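You operate a simulated robot arm through the tools that you are given. There is no shell and no other tool.

Carry out the task below with a simulated robot arm. There is one attempt and no reset: what you move stays moved.

## Task
Pack both small covers on the foam mat in the grey crate.
Fine: the crate with the blue band; the grey and the black cover lie flat side by side; the lid ends on the crate.
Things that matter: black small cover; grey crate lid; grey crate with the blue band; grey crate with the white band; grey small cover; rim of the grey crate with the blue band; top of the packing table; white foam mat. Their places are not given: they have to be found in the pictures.

The check looks at the end state, three seconds after you hand in, the way a careful person would. Anything else that was tipped, shoved, dropped, spilled or broken makes it a failure. Lids that push on must go on centred and level and be pressed home; caps that screw on are set level and turned clockwise until they are tight.

## Robot
A 6-joint arm with a two-finger gripper, fixed in place. Base frame: the origin is on the floor under the middle of its stand, x ahead of it, y to its left, z up. Units: mm, degrees, N and s.
It reaches about 1298 mm from its shoulder. Its first joint turns from -149.0 to 149.0 degrees. Payload 1.57 kg.
The TCP is the grasp point between the finger pads, 21 mm short of the fingertips. In the tool frame z runs along the fingers and y along their closing line. The gripper opens to 70 mm; its body begins 50 mm behind the TCP.
Orientation is told as [roll, pitch, yaw] about the base's x, y, z axes, in that order, counted from this pose: with the fingers straight down and closing along the base's y, the tool's x points along the base's -x, its y along +y and its z along -z.

## Interface
- The arm moves only by the tool jog_arm. Its argument "motion" is a list of rows, each an object of numbers (a shift or turn left out is 0, a gripper value left out holds the last): "x", "y", "z": the shift along the tool's x, y, z in cm; "ax", "ay", "az": the turn, a rotation vector about the tool's x, y, z in degrees; "gripper": the gripper command, from -1 (fully open) to 1 (shut), values between in proportion. In form: [{"x": .., "y": .., "z": .., "ax": .., "ay": .., "az": .., "gripper": ..}, ...]. A call has 1 to 20 rows; each row is the pose to reach, as a shift and turn from the pose commanded when the call began, along the tool's axes at that moment. Each row takes 0.2 s and may step no farther than 50 mm and 8.6 degrees from the row before; otherwise, or with a gripper value out of range, the whole call is refused. Where a pose cannot be reached the arm comes as near as it can. A force on the tool above 40 N (or 10 N above the force at the start of the call, whichever is more), or a blocked arm, ends the call early, and 0.2 s more pass. Each finger travels about 103.7 mm/s and halts on what it meets, pressing with about 30 N; the grip force reading is that of the motor and also rises with nothing between the fingers. The clock runs only during rows and for 0.2 s after the last one: add rows that repeat a pose to give the fingers time. It gives the time, the measured TCP pose, the force on the tool (base axes), the opening and the grip force at its end, in the units of the frame above (readings bear some noise), with the torque about the TCP (base axes, N m) and any sound that the robot's microphone picked up.
- Cameras (640 x 400 px; columns grow to the right, rows downward): "scene" is fixed at [65, 659.5, 1561.2]; the picture's right is [0.28, -0.96, 0.00], its down [-0.88, -0.26, -0.40] and it looks along [0.39, 0.12, -0.91] (base axes); focal length 292 px, centre (320, 200). "wrist" rides on the gripper at [79, 4, -81] in the tool frame; the picture's right is [-0.05, 1.00, 0.00], its down [-0.67, -0.04, -0.75] and it looks along [-0.74, -0.04, 0.67] (tool axes); focal length 256 px, centre (320, 200).
- camera(camera): a new picture of that camera. It takes no simulated time.
- raise_lower(by): slides the trunk up (or, below 0, down) by that many mm; the arm rides with it, the base frame stays. It gives what a move gives, with no picture.
- point_at(camera, pixels): for up to 12 pixels [column, row] of the newest picture of that camera ("zoom" is the newest enlarged one), the place [x, y, z] in the base frame of the surface seen there, good to about 2 mm, but the place of the scene camera against the robot may be out by one fixed shift of up to 25 mm in any direction. It takes no simulated time.
- zoom(camera, box): a new picture of the part [left, top, right, bottom] of that camera's present view, enlarged. It takes no simulated time.
- finish_job(): hands the job in; it is judged then, once.

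Open the gripper and draw the arm clear of the work before you hand the job in, unless the task says otherwise.

The tools are called after ">>>" as name(argument=value, ...) on one line, values as JSON. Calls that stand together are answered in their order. jog_arm: Moves the arm, as the interface text tells. Its arguments: {"type":"object","properties":{"motion":{"type":"array","items":{"type":"object","properties":{"x":{"type":"number"},"y":{"type":"number"},"z":{"type":"number"},"ax":{"type":"number"},"ay":{"type":"number"},"az":{"type":"number"},"gripper":{"type":"number"}}}}},"required":["motion"]} The other tools are called the same way: raise_lower (by) moves the trunk up or down; camera (camera) takes a picture; point_at (camera, pixels) gives the place of the surface under pixels of a picture; zoom (camera, box) takes an enlarged picture of a part of a camera's view; finish_job () hands the job in.

At the start:

```text
time_s: 0.0
tcp_pos: [514.2, 438.4, 1168.6]
tool_rot: [0.0, 0.0, 0.0]
force: [0.1, -0.5, -0.3]
wrist_torque: [0.02, -0.01, 0.0]
grip_width: 70.2
grasp_force: 0.0
trunk travel left (down, up): [-850.0, 120.0]
```

scene: 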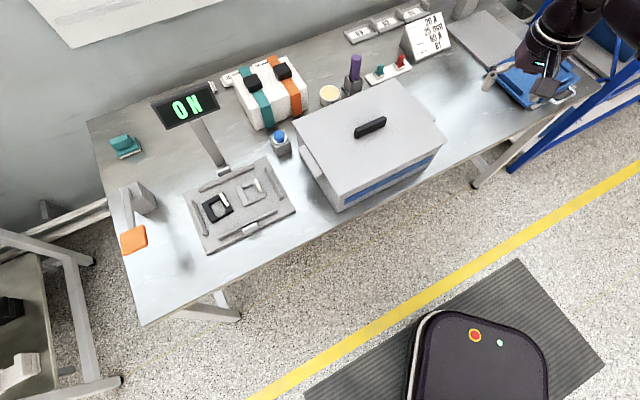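
wrist: 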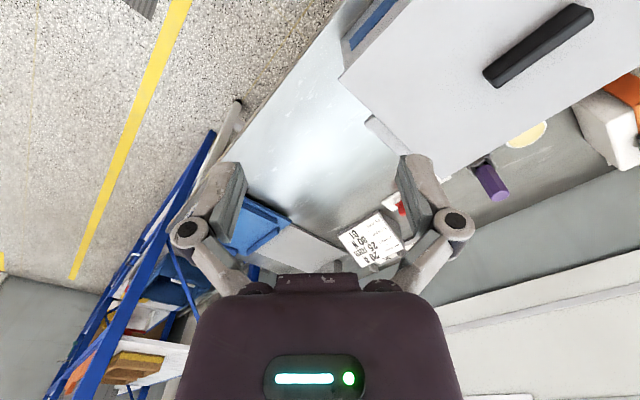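

The scene shows a lidded crate with a blue band at about (370,145) and a tray with a black and a grey part at (240,200). I zoom in on both to learn more.

>>> zoom(camera="scene", box=[170, 130, 310, 260])

>>> zoom(camera="scene", box=[280, 60, 460, 220])

>>> zoom(camera="scene", box=[80, 60, 320, 200])

>>> zoom(camera="scene", box=[340, 0, 640, 180])

>>> zoom(camera="scene", box=[0, 220, 160, 400])

```text
3.08 times, centred on (240, 195) of scene
```

zoom: 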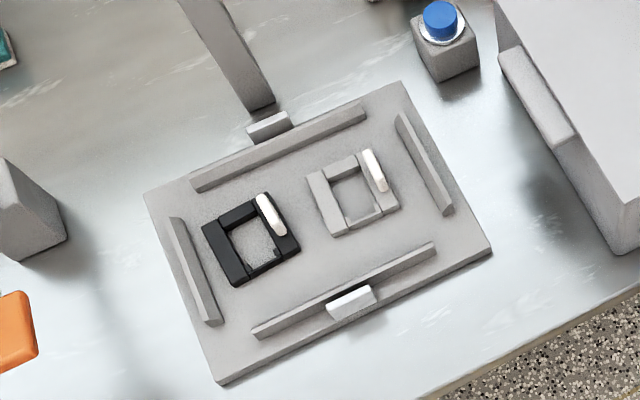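

```text
2.50 times, centred on (370, 140) of scene
```

zoom: 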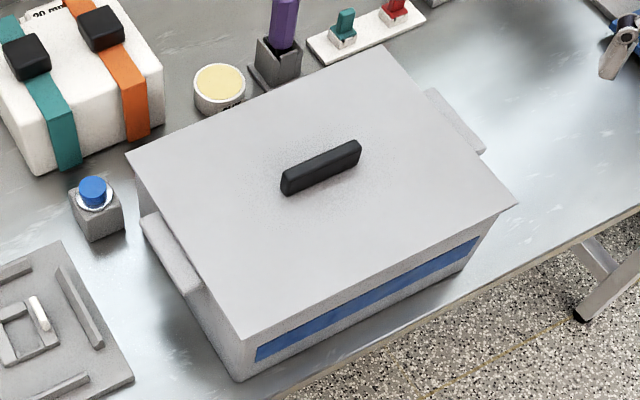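

```text
2.67 times, centred on (200, 130) of scene
```

zoom: 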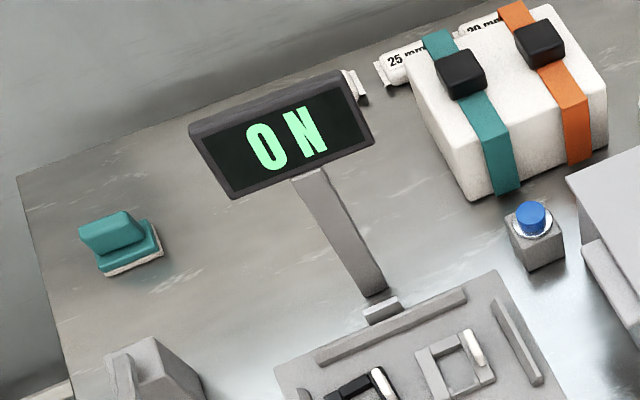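

```text
2.13 times, centred on (490, 90) of scene
```

zoom: 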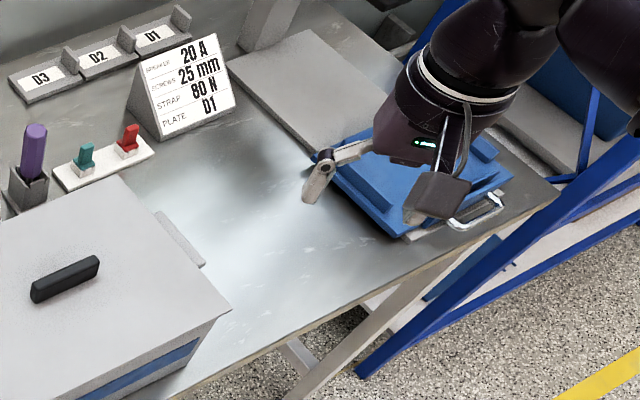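

```text
2.22 times, centred on (80, 310) of scene
```

zoom: 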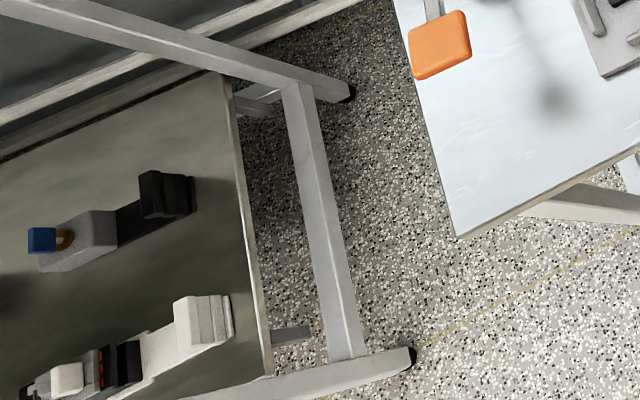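

I measure the main surfaces: crate lid corners and handle, the tray with the frames, and the table top around.

>>> point_at(camera="scene", pixels=[[296, 121], [390, 82], [444, 143], [341, 194], [370, 127], [343, 209], [217, 203], [249, 190], [190, 196], [263, 160], [294, 210], [210, 250]])

>>> point_at(camera="scene", pixels=[[310, 165], [420, 100], [440, 90], [280, 140], [330, 92], [250, 90], [120, 145], [132, 238], [10, 310], [25, 365], [545, 80], [490, 40]])

```text
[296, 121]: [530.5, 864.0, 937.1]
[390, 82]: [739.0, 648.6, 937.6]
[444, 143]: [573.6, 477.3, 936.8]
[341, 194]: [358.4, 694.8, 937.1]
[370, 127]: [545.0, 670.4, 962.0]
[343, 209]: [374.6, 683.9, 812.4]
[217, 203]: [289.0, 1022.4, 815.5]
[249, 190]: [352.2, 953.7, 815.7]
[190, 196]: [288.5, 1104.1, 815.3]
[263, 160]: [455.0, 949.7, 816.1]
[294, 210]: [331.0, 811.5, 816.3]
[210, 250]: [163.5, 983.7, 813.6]
```

```text
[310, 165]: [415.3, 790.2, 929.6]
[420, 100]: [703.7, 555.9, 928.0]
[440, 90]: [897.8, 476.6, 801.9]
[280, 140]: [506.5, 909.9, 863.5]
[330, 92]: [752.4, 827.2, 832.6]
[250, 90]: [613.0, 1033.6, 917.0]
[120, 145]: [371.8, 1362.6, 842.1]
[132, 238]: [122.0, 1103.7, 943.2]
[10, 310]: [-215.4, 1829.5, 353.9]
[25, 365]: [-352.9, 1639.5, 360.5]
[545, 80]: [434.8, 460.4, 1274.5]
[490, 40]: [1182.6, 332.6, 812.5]
```

The newest zoom is not on the tray, so I zoom closely on the two frames at (235,198) and then measure them.

>>> zoom(camera="scene", box=[195, 170, 275, 230])

```text
6.67 times, centred on (235, 200) of scene
```

zoom: 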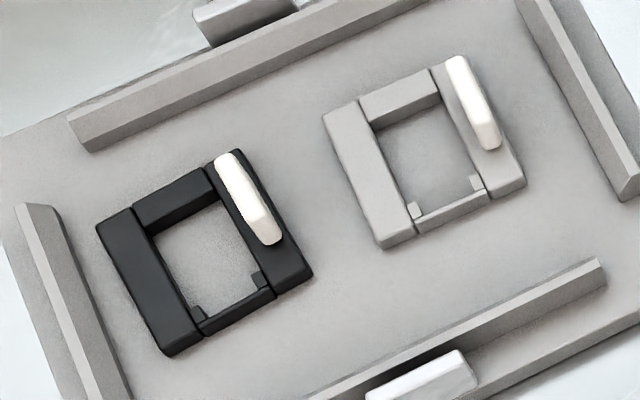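

The two frames could be fixtures or the covers themselves; I need a closer wrist view. I move the arm toward the tray, staying high (z≈1168), first in +y then look with a yaw turn.

>>> jog_arm(motion=[{"x": 4, "y": 3}, {"x": 8, "y": 6}, {"x": 12, "y": 9}, {"x": 16, "y": 12, "az": -8}, {"x": 20, "y": 15, "az": -16}, {"x": 22, "y": 18, "az": -24}, {"x": 22, "y": 21, "az": -32}, {"x": 22, "y": 24, "az": -40}, {"x": 22, "y": 27, "az": -48}, {"x": 22, "y": 29, "az": -56}, {"x": 22, "y": 29, "az": -64}, {"x": 22, "y": 29, "az": -72}, {"x": 22, "y": 29, "az": -80}, {"x": 22, "y": 29, "az": -88}, {"x": 22, "y": 29, "az": -90}])

>>> camera(camera="wrist")

>>> camera(camera="scene")

```text
time_s: 3.2
tcp_pos: [292.8, 727.7, 1168.9]
tool_rot: [-0.1, 0.1, 90.0]
force: [-0.8, 0.2, 0.8]
wrist_torque: [0.02, -0.01, 0.0]
grip_width: 70.1
grasp_force: 0.0
trunk travel left (down, up): [-850.0, 120.0]
```

```text
taken
```

wrist: 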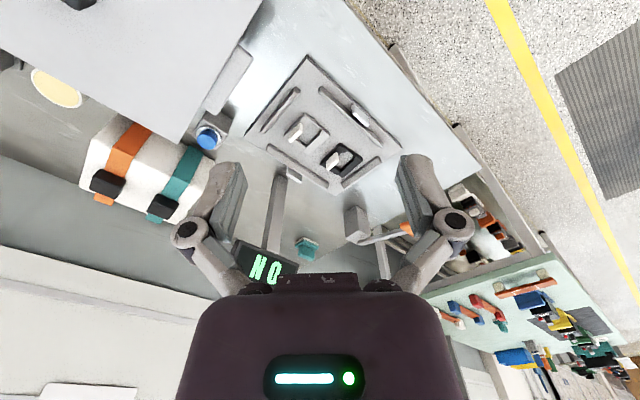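

```text
taken
```

scene: 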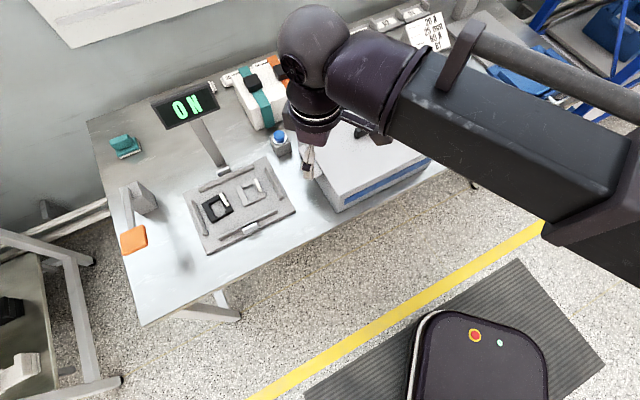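

The wrist sees the tray at (330,130) with the two frames at (305,130) and (340,158); I zoom in on it.

>>> zoom(camera="wrist", box=[240, 50, 410, 200])

>>> zoom(camera="wrist", box=[420, 170, 640, 380])

>>> zoom(camera="scene", box=[480, 0, 640, 100])

```text
2.67 times, centred on (325, 125) of wrist
```

zoom: 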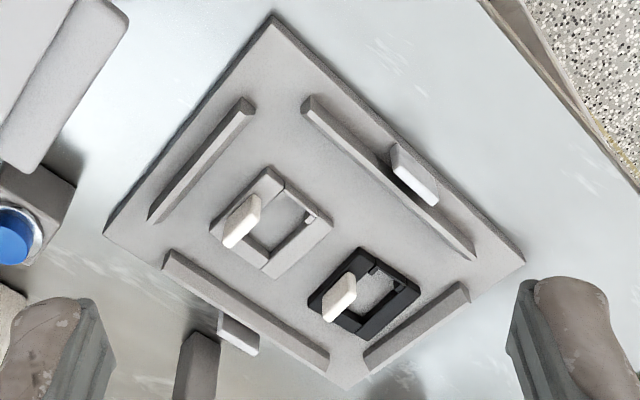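

```text
1.90 times, centred on (530, 275) of wrist
```

zoom: 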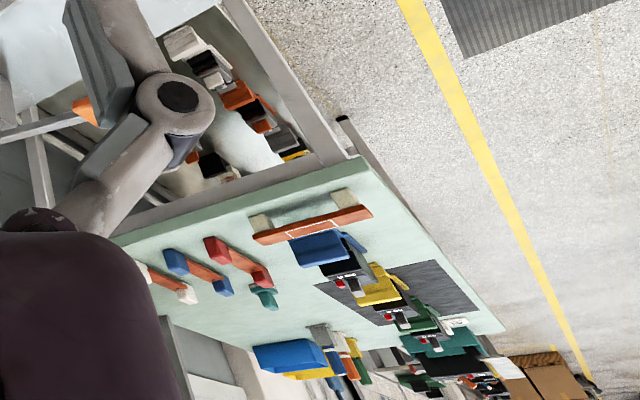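

```text
4.00 times, centred on (560, 50) of scene
```

zoom: 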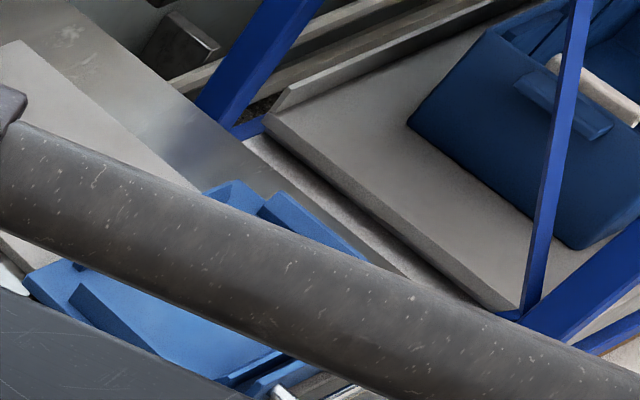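

I measure the frames and their white tabs in a wrist zoom of the tray to learn heights.

>>> zoom(camera="wrist", box=[280, 95, 380, 185])

```text
4.44 times, centred on (330, 140) of wrist
```

zoom: 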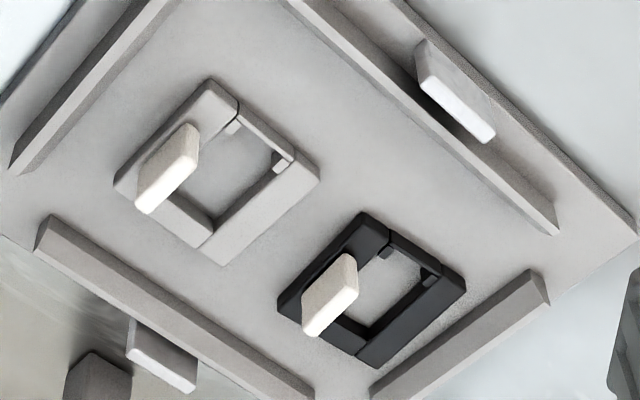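

>>> point_at(camera="zoom", pixels=[[155, 195], [210, 95], [300, 175], [225, 245], [230, 180], [160, 130], [330, 315], [365, 225], [445, 290], [370, 350], [385, 290], [250, 120]])

>>> camera(camera="wrist")

```text
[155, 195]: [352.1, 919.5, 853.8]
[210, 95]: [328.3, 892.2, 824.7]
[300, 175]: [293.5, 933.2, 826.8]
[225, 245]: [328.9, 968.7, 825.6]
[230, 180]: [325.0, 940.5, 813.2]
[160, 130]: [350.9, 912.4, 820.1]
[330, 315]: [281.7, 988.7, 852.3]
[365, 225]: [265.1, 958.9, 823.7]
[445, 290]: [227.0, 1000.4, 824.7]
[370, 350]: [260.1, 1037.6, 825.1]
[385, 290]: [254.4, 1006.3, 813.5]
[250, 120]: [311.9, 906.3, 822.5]
```

```text
taken
```

wrist: 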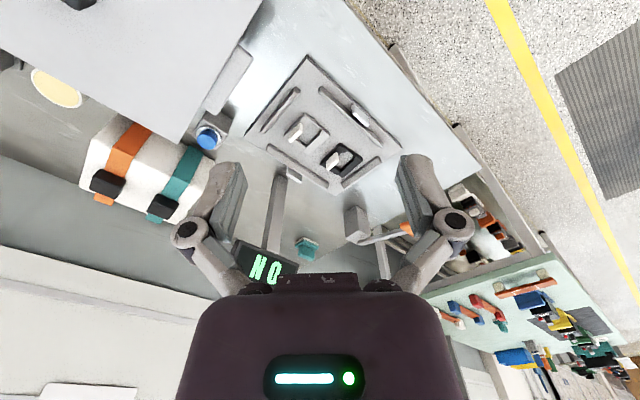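

The frames sit at z≈825 on a plate at z≈813 with white tabs up to z≈853. I move the gripper nearer to get a clear close look.

>>> jog_arm(motion=[{"x": -4.3, "z": 2}, {"x": -8.6, "z": 5}, {"x": -13, "z": 9}, {"x": -16, "z": 12}, {"x": -16, "z": 13}])

>>> camera(camera="wrist")

>>> zoom(camera="wrist", box=[220, 30, 440, 170])

```text
refused: row 2 steps farther than a row can; nothing moved
```

```text
taken
```

wrist: 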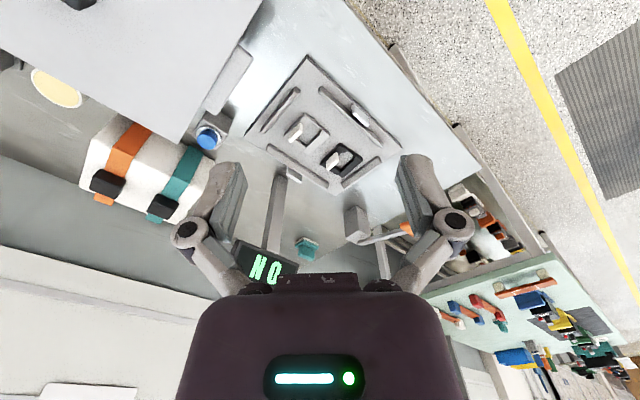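

```text
2.86 times, centred on (330, 100) of wrist
```

zoom: 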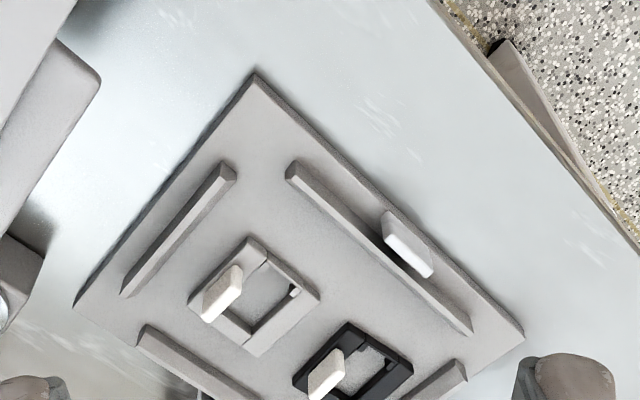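

The call was refused as a row was too long; I repeat it with smaller steps.

>>> jog_arm(motion=[{"x": -3.5, "z": 3}, {"x": -7, "z": 6}, {"x": -10.5, "z": 9}, {"x": -14, "z": 11.5}, {"x": -16, "z": 13}, {"x": -16, "z": 13}])

>>> camera(camera="wrist")

>>> zoom(camera="wrist", box=[200, 20, 440, 170])

```text
time_s: 4.6
tcp_pos: [292.9, 886.3, 1169.6]
tool_rot: [0.0, 0.0, 90.0]
force: [-0.6, 0.4, 0.4]
wrist_torque: [0.0, -0.01, 0.0]
grip_width: 70.1
grasp_force: 0.0
out of reach, approached as far as the arm can: row 1, 2, 3, 4, 5, 6
trunk travel left (down, up): [-850.0, 120.0]
```

```text
taken
```

wrist: 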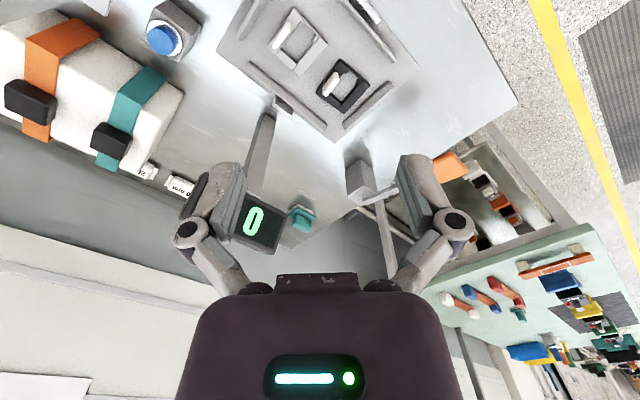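

```text
2.67 times, centred on (320, 95) of wrist
```

zoom: 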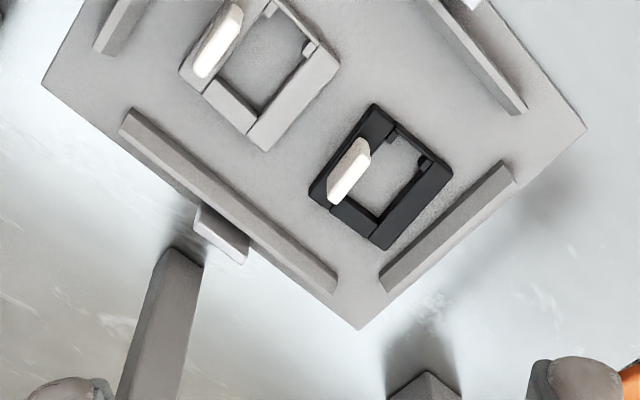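

The z move is out of reach at this trunk height, so the trunk will have to come down. Before that, I look at the other benches seen at (520,250) in this wrist picture.

>>> zoom(camera="wrist", box=[420, 130, 640, 260])

>>> zoom(camera="wrist", box=[430, 240, 640, 390])

>>> camera(camera="scene")

```text
2.91 times, centred on (530, 195) of wrist
```

zoom: 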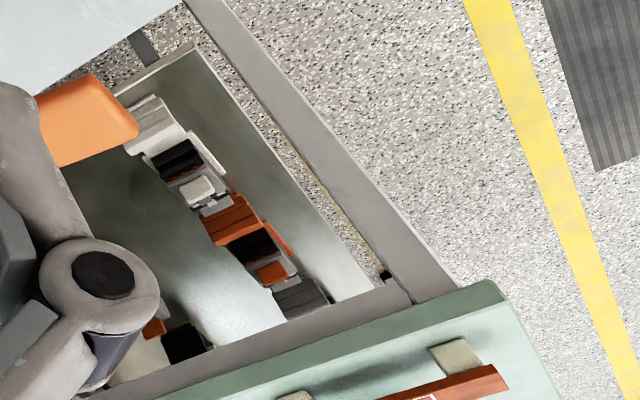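

```text
2.67 times, centred on (535, 315) of wrist
```

zoom: 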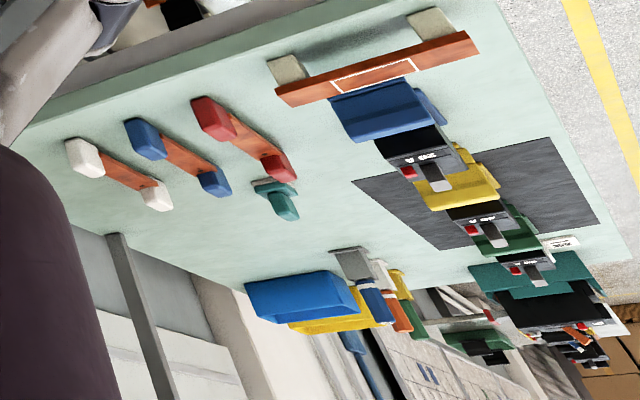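

```text
taken
```

scene: 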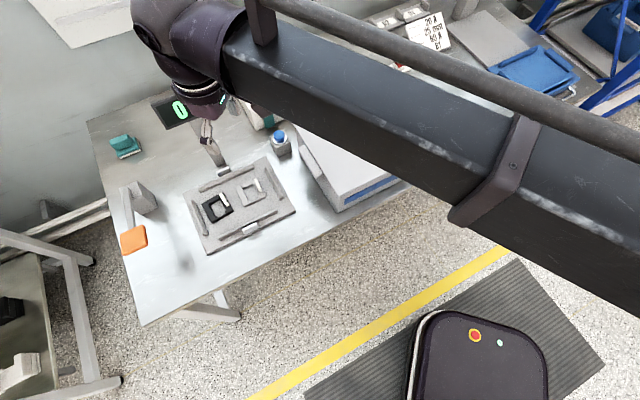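

Those other benches are out of reach and look unrelated. I swing back towards the rack on the right to search for the white-band crate and any other covers.

>>> jog_arm(motion=[{"x": 4.5, "y": -1.2, "az": 8.4}, {"x": 9, "y": -2.4, "az": 16.8}, {"x": 13.5, "y": -3.6, "az": 25.2}, {"x": 18, "y": -4.8, "az": 33.6}, {"x": 22.5, "y": -6, "az": 42}, {"x": 27, "y": -7.2, "az": 50.4}, {"x": 31.5, "y": -8.4, "az": 58.8}, {"x": 36, "y": -9.6, "az": 67.2}, {"x": 40.5, "y": -10.8, "az": 75.6}, {"x": 45, "y": -12, "az": 84}, {"x": 49.5, "y": -13.2, "az": 92.4}, {"x": 54, "y": -14.4, "az": 100.8}, {"x": 58.5, "y": -15.6, "az": 109.2}, {"x": 58.5, "y": -15.6, "az": 110}])

>>> camera(camera="wrist")

>>> camera(camera="scene")

```text
time_s: 7.6
tcp_pos: [449.6, 298.9, 1169.5]
tool_rot: [0.0, 0.1, -20.0]
force: [-0.2, 0.5, 1.0]
wrist_torque: [-0.01, -0.03, 0.0]
grip_width: 69.6
grasp_force: 0.0
out of reach, approached as far as the arm can: row 1
trunk travel left (down, up): [-850.0, 120.0]
```

```text
taken
```

wrist: 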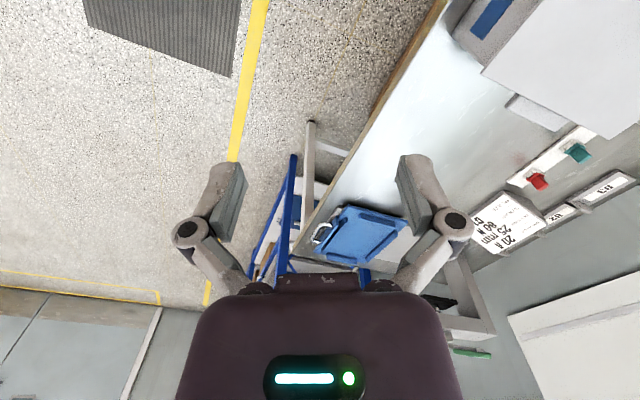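

```text
taken
```

scene: 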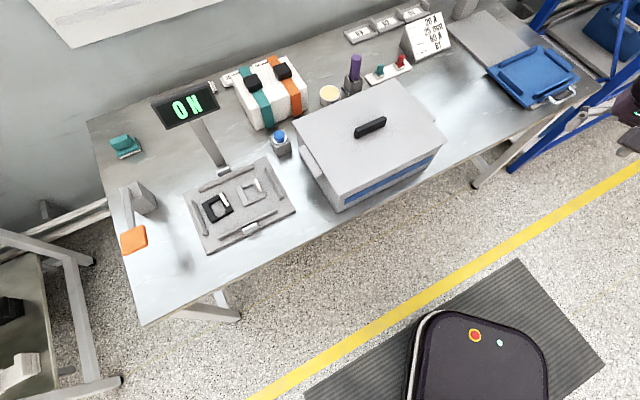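

Now the right side of the bench is clear; I zoom on the blue tray at (535,75) and the rack at (600,60).

>>> zoom(camera="scene", box=[460, 0, 640, 130])

>>> zoom(camera="wrist", box=[230, 120, 430, 290])

>>> zoom(camera="wrist", box=[420, 180, 640, 380])

```text
3.08 times, centred on (550, 65) of scene
```

zoom: 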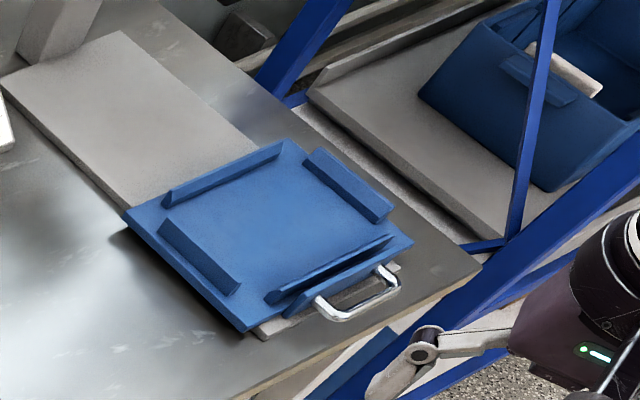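

```text
2.35 times, centred on (330, 205) of wrist
```

zoom: 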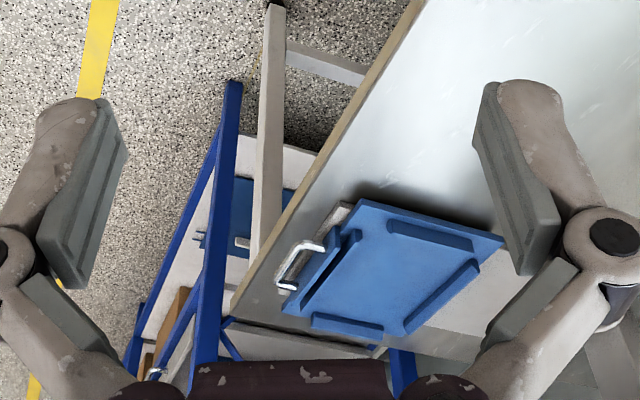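

```text
2.00 times, centred on (530, 280) of wrist
```

zoom: 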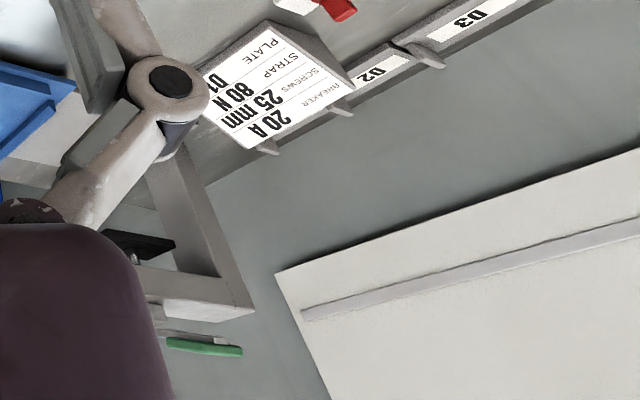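

I measure the rack's blue post and beams to know the clearance before sweeping to the right.

>>> point_at(camera="wrist", pixels=[[293, 160], [288, 220], [283, 265], [312, 125], [262, 255], [345, 240], [320, 234], [365, 275], [440, 300], [260, 270]])

```text
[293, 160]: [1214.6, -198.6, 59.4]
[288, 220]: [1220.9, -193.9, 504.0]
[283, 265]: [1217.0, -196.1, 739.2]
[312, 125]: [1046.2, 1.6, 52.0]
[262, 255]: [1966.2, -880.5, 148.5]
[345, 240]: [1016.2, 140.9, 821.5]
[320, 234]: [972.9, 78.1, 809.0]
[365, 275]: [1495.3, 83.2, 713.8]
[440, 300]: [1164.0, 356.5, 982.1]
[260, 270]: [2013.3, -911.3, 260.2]
```

The rack is far out (x≈1217), so a sweep at radius ~540 is clear. I move to the right side and look along -60°.

>>> jog_arm(motion=[{"x": -0.58, "y": -4.9, "az": 2.5}, {"x": -1.16, "y": -9.8, "az": 5}, {"x": -1.74, "y": -14.7, "az": 7.5}, {"x": -2.3, "y": -19.6, "az": 10}, {"x": -2.9, "y": -24.5, "az": 12.5}, {"x": -3.5, "y": -29.4, "az": 15}, {"x": -4.1, "y": -34.3, "az": 17.5}, {"x": -4.6, "y": -39.2, "az": 20}, {"x": -5.2, "y": -44.1, "az": 22.5}, {"x": -5.8, "y": -49, "az": 25}, {"x": -6.4, "y": -53.9, "az": 27.5}, {"x": -7, "y": -58.8, "az": 30}, {"x": -7.5, "y": -63.7, "az": 32.5}, {"x": -8.1, "y": -68.6, "az": 35}, {"x": -8.7, "y": -73.5, "az": 37.5}, {"x": -9.3, "y": -78.3, "az": 40}])

>>> camera(camera="wrist")

```text
time_s: 11.0
tcp_pos: [271.6, -471.3, 1170.2]
tool_rot: [0.1, 0.0, -59.9]
force: [-0.2, 0.3, -0.5]
wrist_torque: [0.0, 0.01, -0.01]
grip_width: 69.8
grasp_force: 0.1
out of reach, approached as far as the arm can: row 1, 2, 3, 4, 5, 6, 7, 8, 9, 10, 11, 12, 13, 14, 15
trunk travel left (down, up): [-850.0, 120.0]
```

```text
taken
```

wrist: 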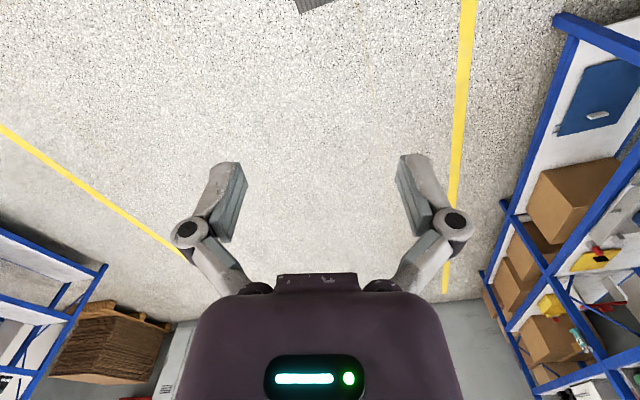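

Only floor and distant racks here. One more look behind at about -120° to complete the search.

>>> jog_arm(motion=[{"x": 2.25, "y": -3.9, "az": 5}, {"x": 4.5, "y": -7.8, "az": 10}, {"x": 6.75, "y": -11.7, "az": 15}, {"x": 9, "y": -15.6, "az": 20}, {"x": 11.25, "y": -19.5, "az": 25}, {"x": 13.5, "y": -23.4, "az": 30}, {"x": 15.75, "y": -27.3, "az": 35}, {"x": 18, "y": -31.2, "az": 40}, {"x": 20.25, "y": -35.1, "az": 45}, {"x": 22.5, "y": -39, "az": 50}, {"x": 24.75, "y": -42.9, "az": 55}, {"x": 27, "y": -46.8, "az": 60}])

>>> camera(camera="wrist")

```text
time_s: 13.8
tcp_pos: [-236.9, -490.3, 1169.5]
tool_rot: [0.0, 0.0, -115.9]
force: [0.1, -0.7, 0.5]
wrist_torque: [-0.03, 0.0, 0.0]
grip_width: 70.2
grasp_force: 0.1
out of reach, approached as far as the arm can: row 2, 3, 4, 5, 6, 7, 10, 11, 12
trunk travel left (down, up): [-850.0, 120.0]
stopped in row 12: the arm was blocked; the commanded pose is now the measured one
```

```text
taken
```

wrist: 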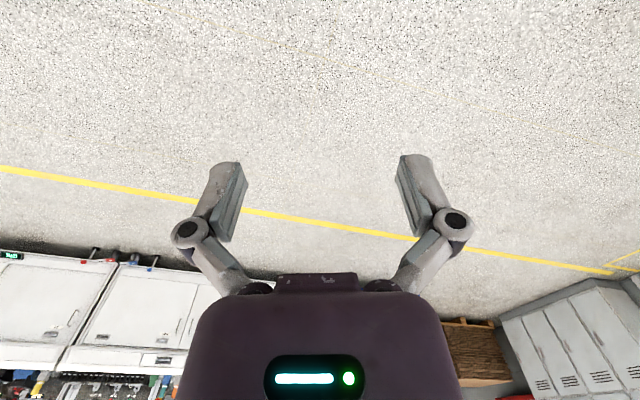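

Nothing reachable behind (the block at the end looks like a joint limit, no contact force). I return toward the bench; z seemed unable to change by arm alone, so I will test that too.

>>> jog_arm(motion=[{"x": 2.26, "y": 3.88, "az": -4.7}, {"x": 4.52, "y": 7.76, "az": -9.4}, {"x": 6.78, "y": 11.64, "az": -14}, {"x": 9.04, "y": 15.5, "az": -18.7}, {"x": 11.3, "y": 19.4, "az": -23.4}, {"x": 13.56, "y": 23.3, "az": -28}, {"x": 15.8, "y": 27.2, "az": -32.7}, {"x": 18.1, "y": 31, "az": -37.4}, {"x": 20.3, "y": 34.9, "az": -42}, {"x": 22.6, "y": 38.8, "az": -46.7}, {"x": 24.9, "y": 42.7, "az": -51.4}, {"x": 27.1, "y": 46.5, "az": -56}, {"x": 31.9, "y": 46.6, "az": -63}, {"x": 36.7, "y": 46.7, "az": -70}, {"x": 41.5, "y": 46.8, "az": -77}, {"x": 46.3, "y": 46.9, "az": -84}, {"x": 51.1, "y": 47, "az": -91}, {"x": 55.9, "y": 47.1, "az": -98}, {"x": 60.7, "y": 47.2, "az": -105}, {"x": 65.5, "y": 47.3, "az": -112}])

>>> camera(camera="scene")

```text
time_s: 18.0
tcp_pos: [524.7, -115.8, 1169.6]
tool_rot: [0.0, 0.1, -3.9]
force: [-0.6, 0.2, -0.5]
wrist_torque: [-0.02, 0.03, -0.02]
grip_width: 70.0
grasp_force: 0.0
out of reach, approached as far as the arm can: row 5, 6, 7, 8, 9, 10, 14, 15, 16, 17, 18, 19, 20
trunk travel left (down, up): [-850.0, 120.0]
```

```text
taken
```

scene: 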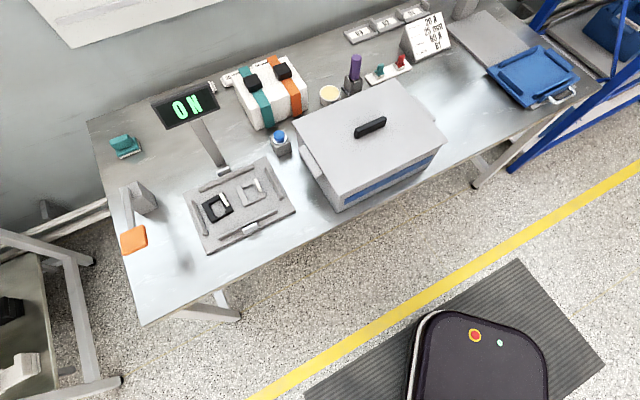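

Now I move to look at the crate lid and its handle (scene (370,127)) with the wrist camera, yaw −45° so the fingers will close across the handle.

>>> jog_arm(motion=[{"x": 0.5, "y": 4.9, "az": 2.4}, {"x": 1.0, "y": 9.8, "az": 4.8}, {"x": 1.6, "y": 14.7, "az": 7.2}, {"x": 2.1, "y": 19.6, "az": 9.6}, {"x": 2.6, "y": 24.5, "az": 12}, {"x": 3.1, "y": 29.4, "az": 14.4}, {"x": 3.6, "y": 34.3, "az": 16.8}, {"x": 4.2, "y": 39.2, "az": 19.2}, {"x": 4.7, "y": 44.1, "az": 21.6}, {"x": 5.2, "y": 49, "az": 24}, {"x": 5.7, "y": 53.9, "az": 26.4}, {"x": 6.2, "y": 58.8, "az": 28.8}, {"x": 6.8, "y": 63.7, "az": 31.2}, {"x": 7.3, "y": 68.6, "az": 33.6}, {"x": 7.9, "y": 73.5, "az": 36}, {"x": 8.4, "y": 78.4, "az": 38.5}, {"x": 8.9, "y": 82.9, "az": 41.1}, {"x": 8.9, "y": 82.9, "az": 41.1}])

>>> camera(camera="wrist")

```text
time_s: 21.8
tcp_pos: [490.6, 712.7, 1169.8]
tool_rot: [0.1, 0.0, -45.2]
force: [0.2, -0.4, -0.3]
wrist_torque: [0.03, 0.01, 0.01]
grip_width: 70.0
grasp_force: 0.0
out of reach, approached as far as the arm can: row 1, 2, 3, 4, 5, 6, 7, 8, 9, 10, 11, 12, 13, 14, 15, 16, 17, 18
trunk travel left (down, up): [-850.0, 120.0]
```

```text
taken
```

wrist: 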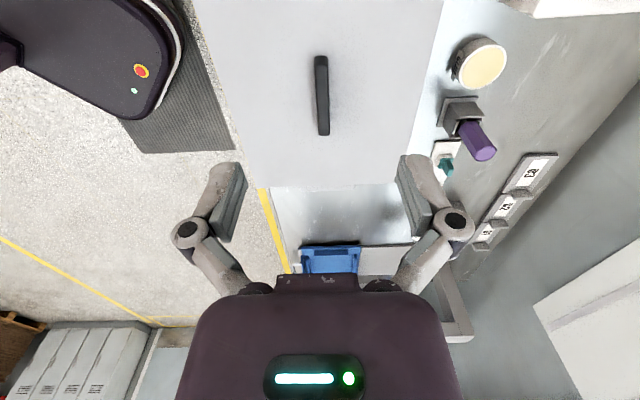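

The handle is at (321,95) in the wrist picture. I zoom on it and measure handle and lid in both cameras to find the scene shift.

>>> point_at(camera="wrist", pixels=[[321, 60], [323, 130], [322, 95], [260, 100], [400, 100], [248, 180], [415, 150], [440, 5], [195, 5], [480, 62], [300, 260], [340, 215]])

>>> zoom(camera="wrist", box=[190, 0, 450, 190])

>>> zoom(camera="scene", box=[330, 100, 410, 150])

```text
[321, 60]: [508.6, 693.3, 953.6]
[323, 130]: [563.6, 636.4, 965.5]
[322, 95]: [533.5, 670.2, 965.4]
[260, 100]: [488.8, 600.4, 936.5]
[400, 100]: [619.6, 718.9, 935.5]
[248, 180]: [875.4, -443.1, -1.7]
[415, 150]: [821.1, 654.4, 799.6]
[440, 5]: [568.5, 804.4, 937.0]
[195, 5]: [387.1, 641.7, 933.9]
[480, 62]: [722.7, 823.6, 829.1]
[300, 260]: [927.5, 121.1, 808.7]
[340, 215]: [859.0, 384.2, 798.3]
```

```text
2.11 times, centred on (320, 95) of wrist
```

zoom: 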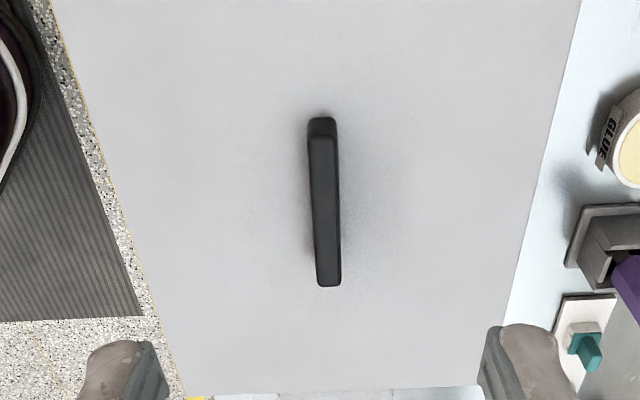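

```text
8.00 times, centred on (370, 125) of scene
```

zoom: 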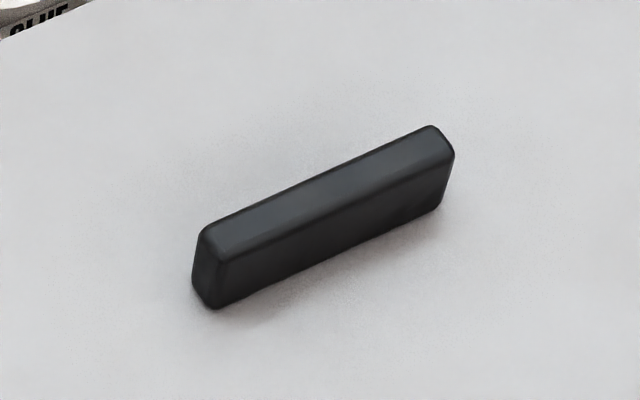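

I measure the handle's top face corners in the scene zoom, then take the wrist zoom for the same.

>>> point_at(camera="zoom", pixels=[[218, 236], [432, 137], [328, 190], [225, 250], [440, 150], [330, 185]])

>>> zoom(camera="wrist", box=[270, 40, 370, 150])

```text
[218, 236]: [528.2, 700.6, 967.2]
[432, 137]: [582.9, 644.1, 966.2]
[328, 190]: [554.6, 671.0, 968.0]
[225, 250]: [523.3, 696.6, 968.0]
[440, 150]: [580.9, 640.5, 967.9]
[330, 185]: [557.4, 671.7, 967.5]
```

```text
3.64 times, centred on (320, 95) of wrist
```

zoom: 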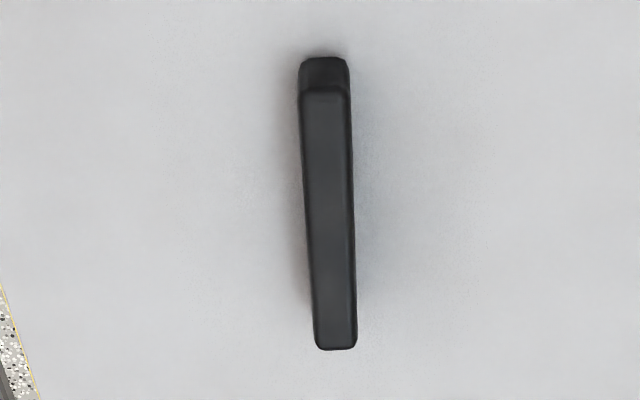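

>>> point_at(camera="zoom", pixels=[[326, 98], [335, 340], [330, 210], [308, 105], [346, 105], [320, 340], [350, 340]])

```text
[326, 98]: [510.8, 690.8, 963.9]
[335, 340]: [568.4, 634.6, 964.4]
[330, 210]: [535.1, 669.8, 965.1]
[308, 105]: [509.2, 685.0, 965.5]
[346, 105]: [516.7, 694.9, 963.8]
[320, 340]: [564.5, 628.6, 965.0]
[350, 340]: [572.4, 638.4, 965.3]
```

Wrist-measured handle centre ≈ (540, 662, top 965), so the scene camera is shifted by about (+14, +8, +2.5). I move over the handle and lower the trunk part way.

>>> jog_arm(motion=[{"x": -3.5, "y": 0}, {"x": -7.1, "y": -0.07, "az": 0.3}, {"x": -7.1, "y": -0.07, "az": 0.3}])

>>> raise_lower(by=-130)

>>> camera(camera="wrist")

>>> camera(camera="scene")

```text
time_s: 22.6
tcp_pos: [542.8, 661.7, 1168.0]
tool_rot: [0.0, 0.0, -45.4]
force: [-0.3, -0.6, 0.0]
wrist_torque: [-0.01, 0.0, 0.0]
grip_width: 70.2
grasp_force: 0.1
trunk travel left (down, up): [-850.0, 120.0]
```

```text
time_s: 24.2
tcp_pos: [541.8, 661.4, 1039.3]
tool_rot: [0.0, -0.1, -45.4]
force: [0.4, -0.3, -0.2]
wrist_torque: [0.03, -0.05, 0.01]
grip_width: 70.0
grasp_force: 0.0
trunk travel left (down, up): [-720.0, 250.0]
```

```text
taken
```

wrist: 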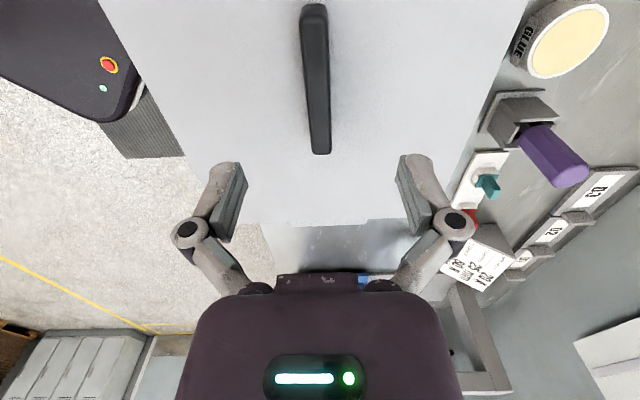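

```text
taken
```

scene: 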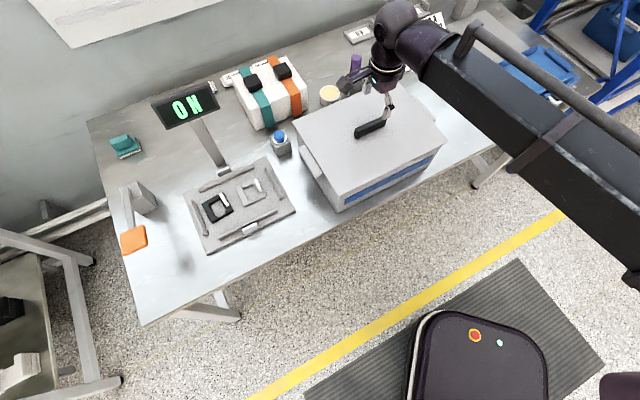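

The trunk lowers the tool straight. I re-measure the handle from this closer wrist view.

>>> zoom(camera="wrist", box=[270, 0, 370, 160])

>>> point_at(camera="wrist", pixels=[[306, 25], [324, 28], [313, 150], [330, 150], [315, 30], [321, 150], [318, 90], [250, 100], [400, 100], [200, 140], [470, 140], [530, 0]])

```text
2.50 times, centred on (320, 80) of wrist
```

zoom: 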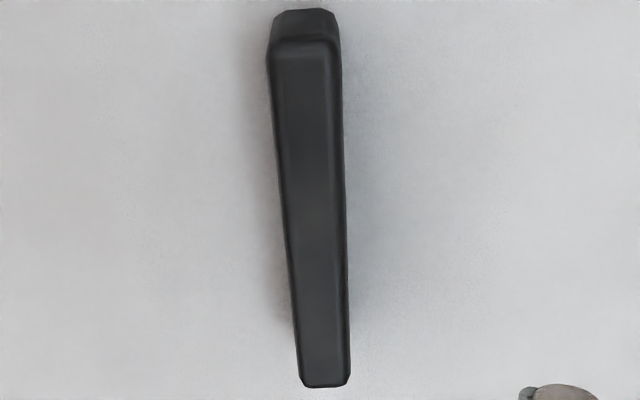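

```text
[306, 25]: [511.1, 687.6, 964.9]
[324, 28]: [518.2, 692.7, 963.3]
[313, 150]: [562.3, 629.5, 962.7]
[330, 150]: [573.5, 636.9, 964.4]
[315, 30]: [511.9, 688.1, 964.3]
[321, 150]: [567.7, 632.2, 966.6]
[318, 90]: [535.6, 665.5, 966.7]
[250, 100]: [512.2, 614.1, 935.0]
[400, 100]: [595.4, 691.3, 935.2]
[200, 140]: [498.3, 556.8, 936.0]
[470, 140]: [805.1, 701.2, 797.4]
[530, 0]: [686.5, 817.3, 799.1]
```

The handle centre (≈(540.5, 661)) matches the TCP. I lower 70 mm, then a bit more to about z=960 so the fingertips stay ~4 mm above the lid.

>>> raise_lower(by=-70)

>>> raise_lower(by=-8)

>>> camera(camera="wrist")

>>> zoom(camera="scene", box=[280, 30, 460, 220])

```text
time_s: 25.3
tcp_pos: [543.2, 661.5, 968.3]
tool_rot: [0.0, 0.0, -45.4]
force: [0.1, -0.1, -0.2]
wrist_torque: [-0.01, 0.0, -0.02]
grip_width: 69.9
grasp_force: 0.0
trunk travel left (down, up): [-650.0, 320.0]
```

```text
time_s: 25.8
tcp_pos: [542.5, 661.4, 961.2]
tool_rot: [0.1, 0.0, -45.5]
force: [-0.5, -0.3, -0.4]
wrist_torque: [0.02, 0.02, -0.01]
grip_width: 70.0
grasp_force: 0.0
trunk travel left (down, up): [-642.0, 328.0]
```

```text
taken
```

wrist: 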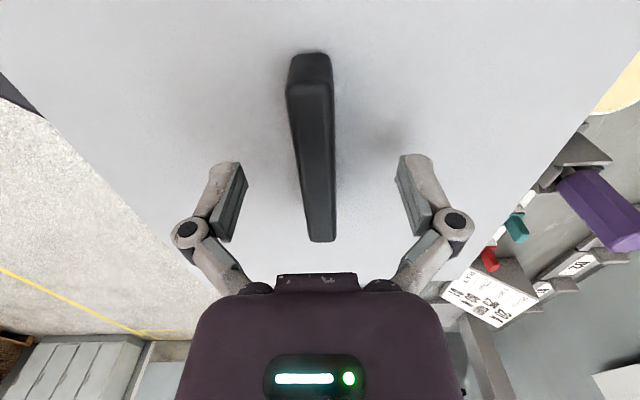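

```text
2.11 times, centred on (370, 125) of scene
```

zoom: 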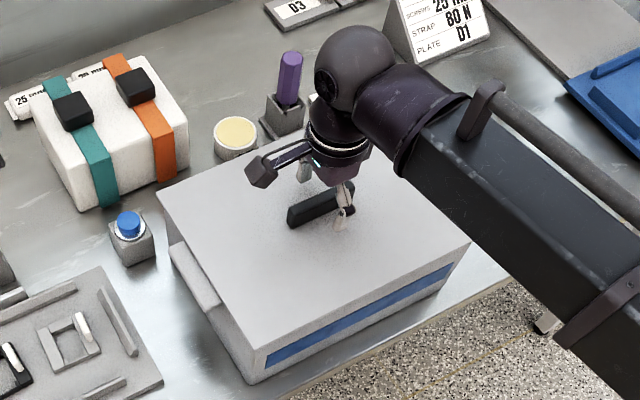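

The handle sits between the fingers, centred. I close the gripper and hold a few rows.

>>> jog_arm(motion=[{"gripper": 1}, {"gripper": 1}, {"gripper": 1}, {"gripper": 1}, {"gripper": 1}])

```text
time_s: 27.0
tcp_pos: [541.7, 661.6, 962.1]
tool_rot: [0.0, 0.0, -45.4]
force: [-1.0, -1.0, 3.9]
wrist_torque: [-0.01, 0.01, 0.09]
grip_width: 15.6
grasp_force: 30.1
trunk travel left (down, up): [-642.0, 328.0]
```

Gripped at 15.6 mm. I lift the lid 20 mm first and check force and pictures.

>>> raise_lower(by=20)

>>> zoom(camera="scene", box=[280, 30, 460, 220])

```text
time_s: 27.7
tcp_pos: [541.7, 661.7, 980.8]
tool_rot: [0.0, 0.0, -45.4]
force: [0.4, 1.5, 2.7]
wrist_torque: [-0.11, -0.02, 0.02]
grip_width: 15.5
grasp_force: 29.6
trunk travel left (down, up): [-662.0, 308.0]
```

```text
2.11 times, centred on (370, 125) of scene
```

zoom: 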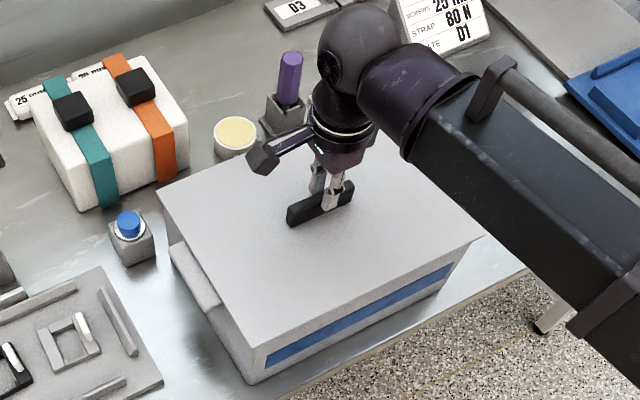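

I check whether the lid rose, by measuring points on the lid.

>>> point_at(camera="zoom", pixels=[[180, 200], [250, 320], [300, 280], [200, 190], [450, 235], [295, 215]])

>>> camera(camera="wrist")

```text
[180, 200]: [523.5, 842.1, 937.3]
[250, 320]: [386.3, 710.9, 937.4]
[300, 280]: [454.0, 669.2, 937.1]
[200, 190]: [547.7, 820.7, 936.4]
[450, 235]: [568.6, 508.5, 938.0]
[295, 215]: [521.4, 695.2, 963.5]
```

```text
taken
```

wrist: 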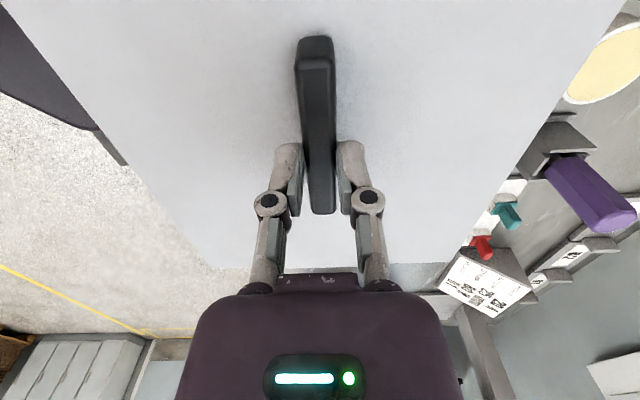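

The lid stayed at z≈937 while the fingers slid up the handle, so it is held by its fit. I open, go down again a bit deeper, and regrip to lift in small steps while reading force.

>>> jog_arm(motion=[{"gripper": -0.3}, {"gripper": -0.3}, {"gripper": -0.3}])

>>> raise_lower(by=-22)

>>> jog_arm(motion=[{"gripper": 1}, {"gripper": 1}, {"gripper": 1}, {"gripper": 1}, {"gripper": 1}, {"gripper": 1}])

>>> raise_lower(by=2)

>>> raise_lower(by=2)

```text
time_s: 28.5
tcp_pos: [542.0, 661.5, 980.7]
tool_rot: [0.0, -0.1, -45.4]
force: [0.1, -0.3, -0.2]
wrist_torque: [0.01, 0.0, 0.0]
grip_width: 45.6
grasp_force: 0.1
trunk travel left (down, up): [-662.0, 308.0]
```

```text
time_s: 29.2
tcp_pos: [542.2, 660.6, 959.2]
tool_rot: [-0.1, 0.0, -45.4]
force: [-0.6, 0.8, 0.4]
wrist_torque: [0.01, -0.03, -0.02]
grip_width: 45.3
grasp_force: 0.0
trunk travel left (down, up): [-640.0, 330.0]
```

```text
time_s: 30.6
tcp_pos: [543.1, 661.7, 958.2]
tool_rot: [0.0, 0.0, -45.3]
force: [-0.2, -0.5, 0.6]
wrist_torque: [-0.06, -0.06, -0.02]
grip_width: 15.4
grasp_force: 30.2
trunk travel left (down, up): [-640.0, 330.0]
```

```text
time_s: 31.1
tcp_pos: [542.9, 660.7, 960.8]
tool_rot: [0.0, 0.0, -45.4]
force: [-0.1, 0.6, -1.6]
wrist_torque: [0.0, 0.01, 0.0]
grip_width: 15.4
grasp_force: 30.2
trunk travel left (down, up): [-642.0, 328.0]
```

```text
time_s: 31.6
tcp_pos: [541.9, 661.8, 962.4]
tool_rot: [0.0, 0.0, -45.4]
force: [0.6, 1.3, -2.2]
wrist_torque: [-0.02, -0.01, -0.01]
grip_width: 15.4
grasp_force: 30.0
trunk travel left (down, up): [-644.0, 326.0]
```

Forces stay small (-2 N). I check whether the lid is rising by measuring the lid and watching the wrist view.

>>> raise_lower(by=6)

>>> camera(camera="wrist")

>>> zoom(camera="scene", box=[280, 30, 460, 220])

>>> point_at(camera="zoom", pixels=[[180, 200], [250, 320], [300, 280], [200, 190], [450, 235], [295, 215]])

```text
time_s: 32.2
tcp_pos: [543.6, 661.6, 968.6]
tool_rot: [-0.1, 0.0, -45.4]
force: [0.9, 0.0, -2.5]
wrist_torque: [0.0, 0.01, 0.0]
grip_width: 15.7
grasp_force: 30.1
trunk travel left (down, up): [-650.0, 320.0]
```

```text
taken
```

wrist: 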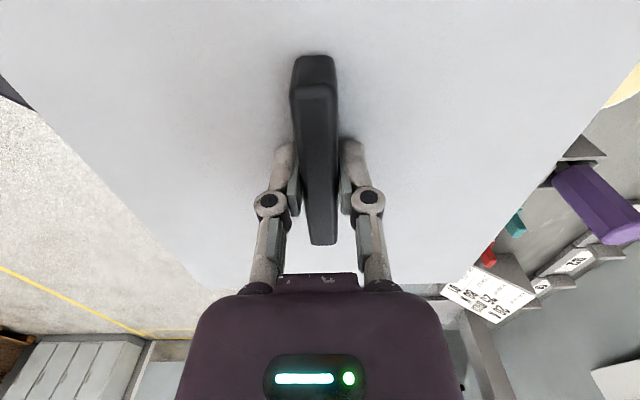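

```text
2.11 times, centred on (370, 125) of scene
```

zoom: 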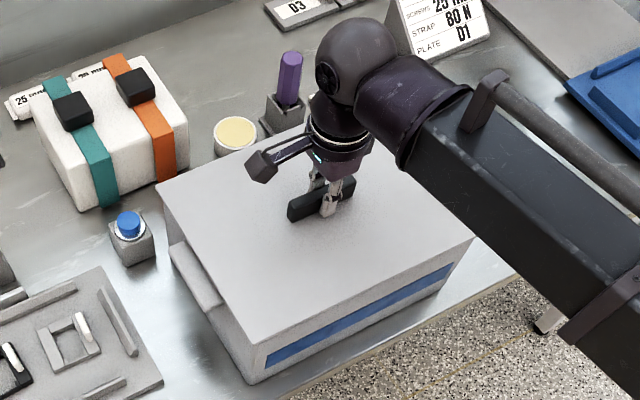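

```text
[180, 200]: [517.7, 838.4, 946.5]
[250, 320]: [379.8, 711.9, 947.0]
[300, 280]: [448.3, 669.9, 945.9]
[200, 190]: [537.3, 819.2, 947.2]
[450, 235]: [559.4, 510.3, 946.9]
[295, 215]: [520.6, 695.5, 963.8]
```

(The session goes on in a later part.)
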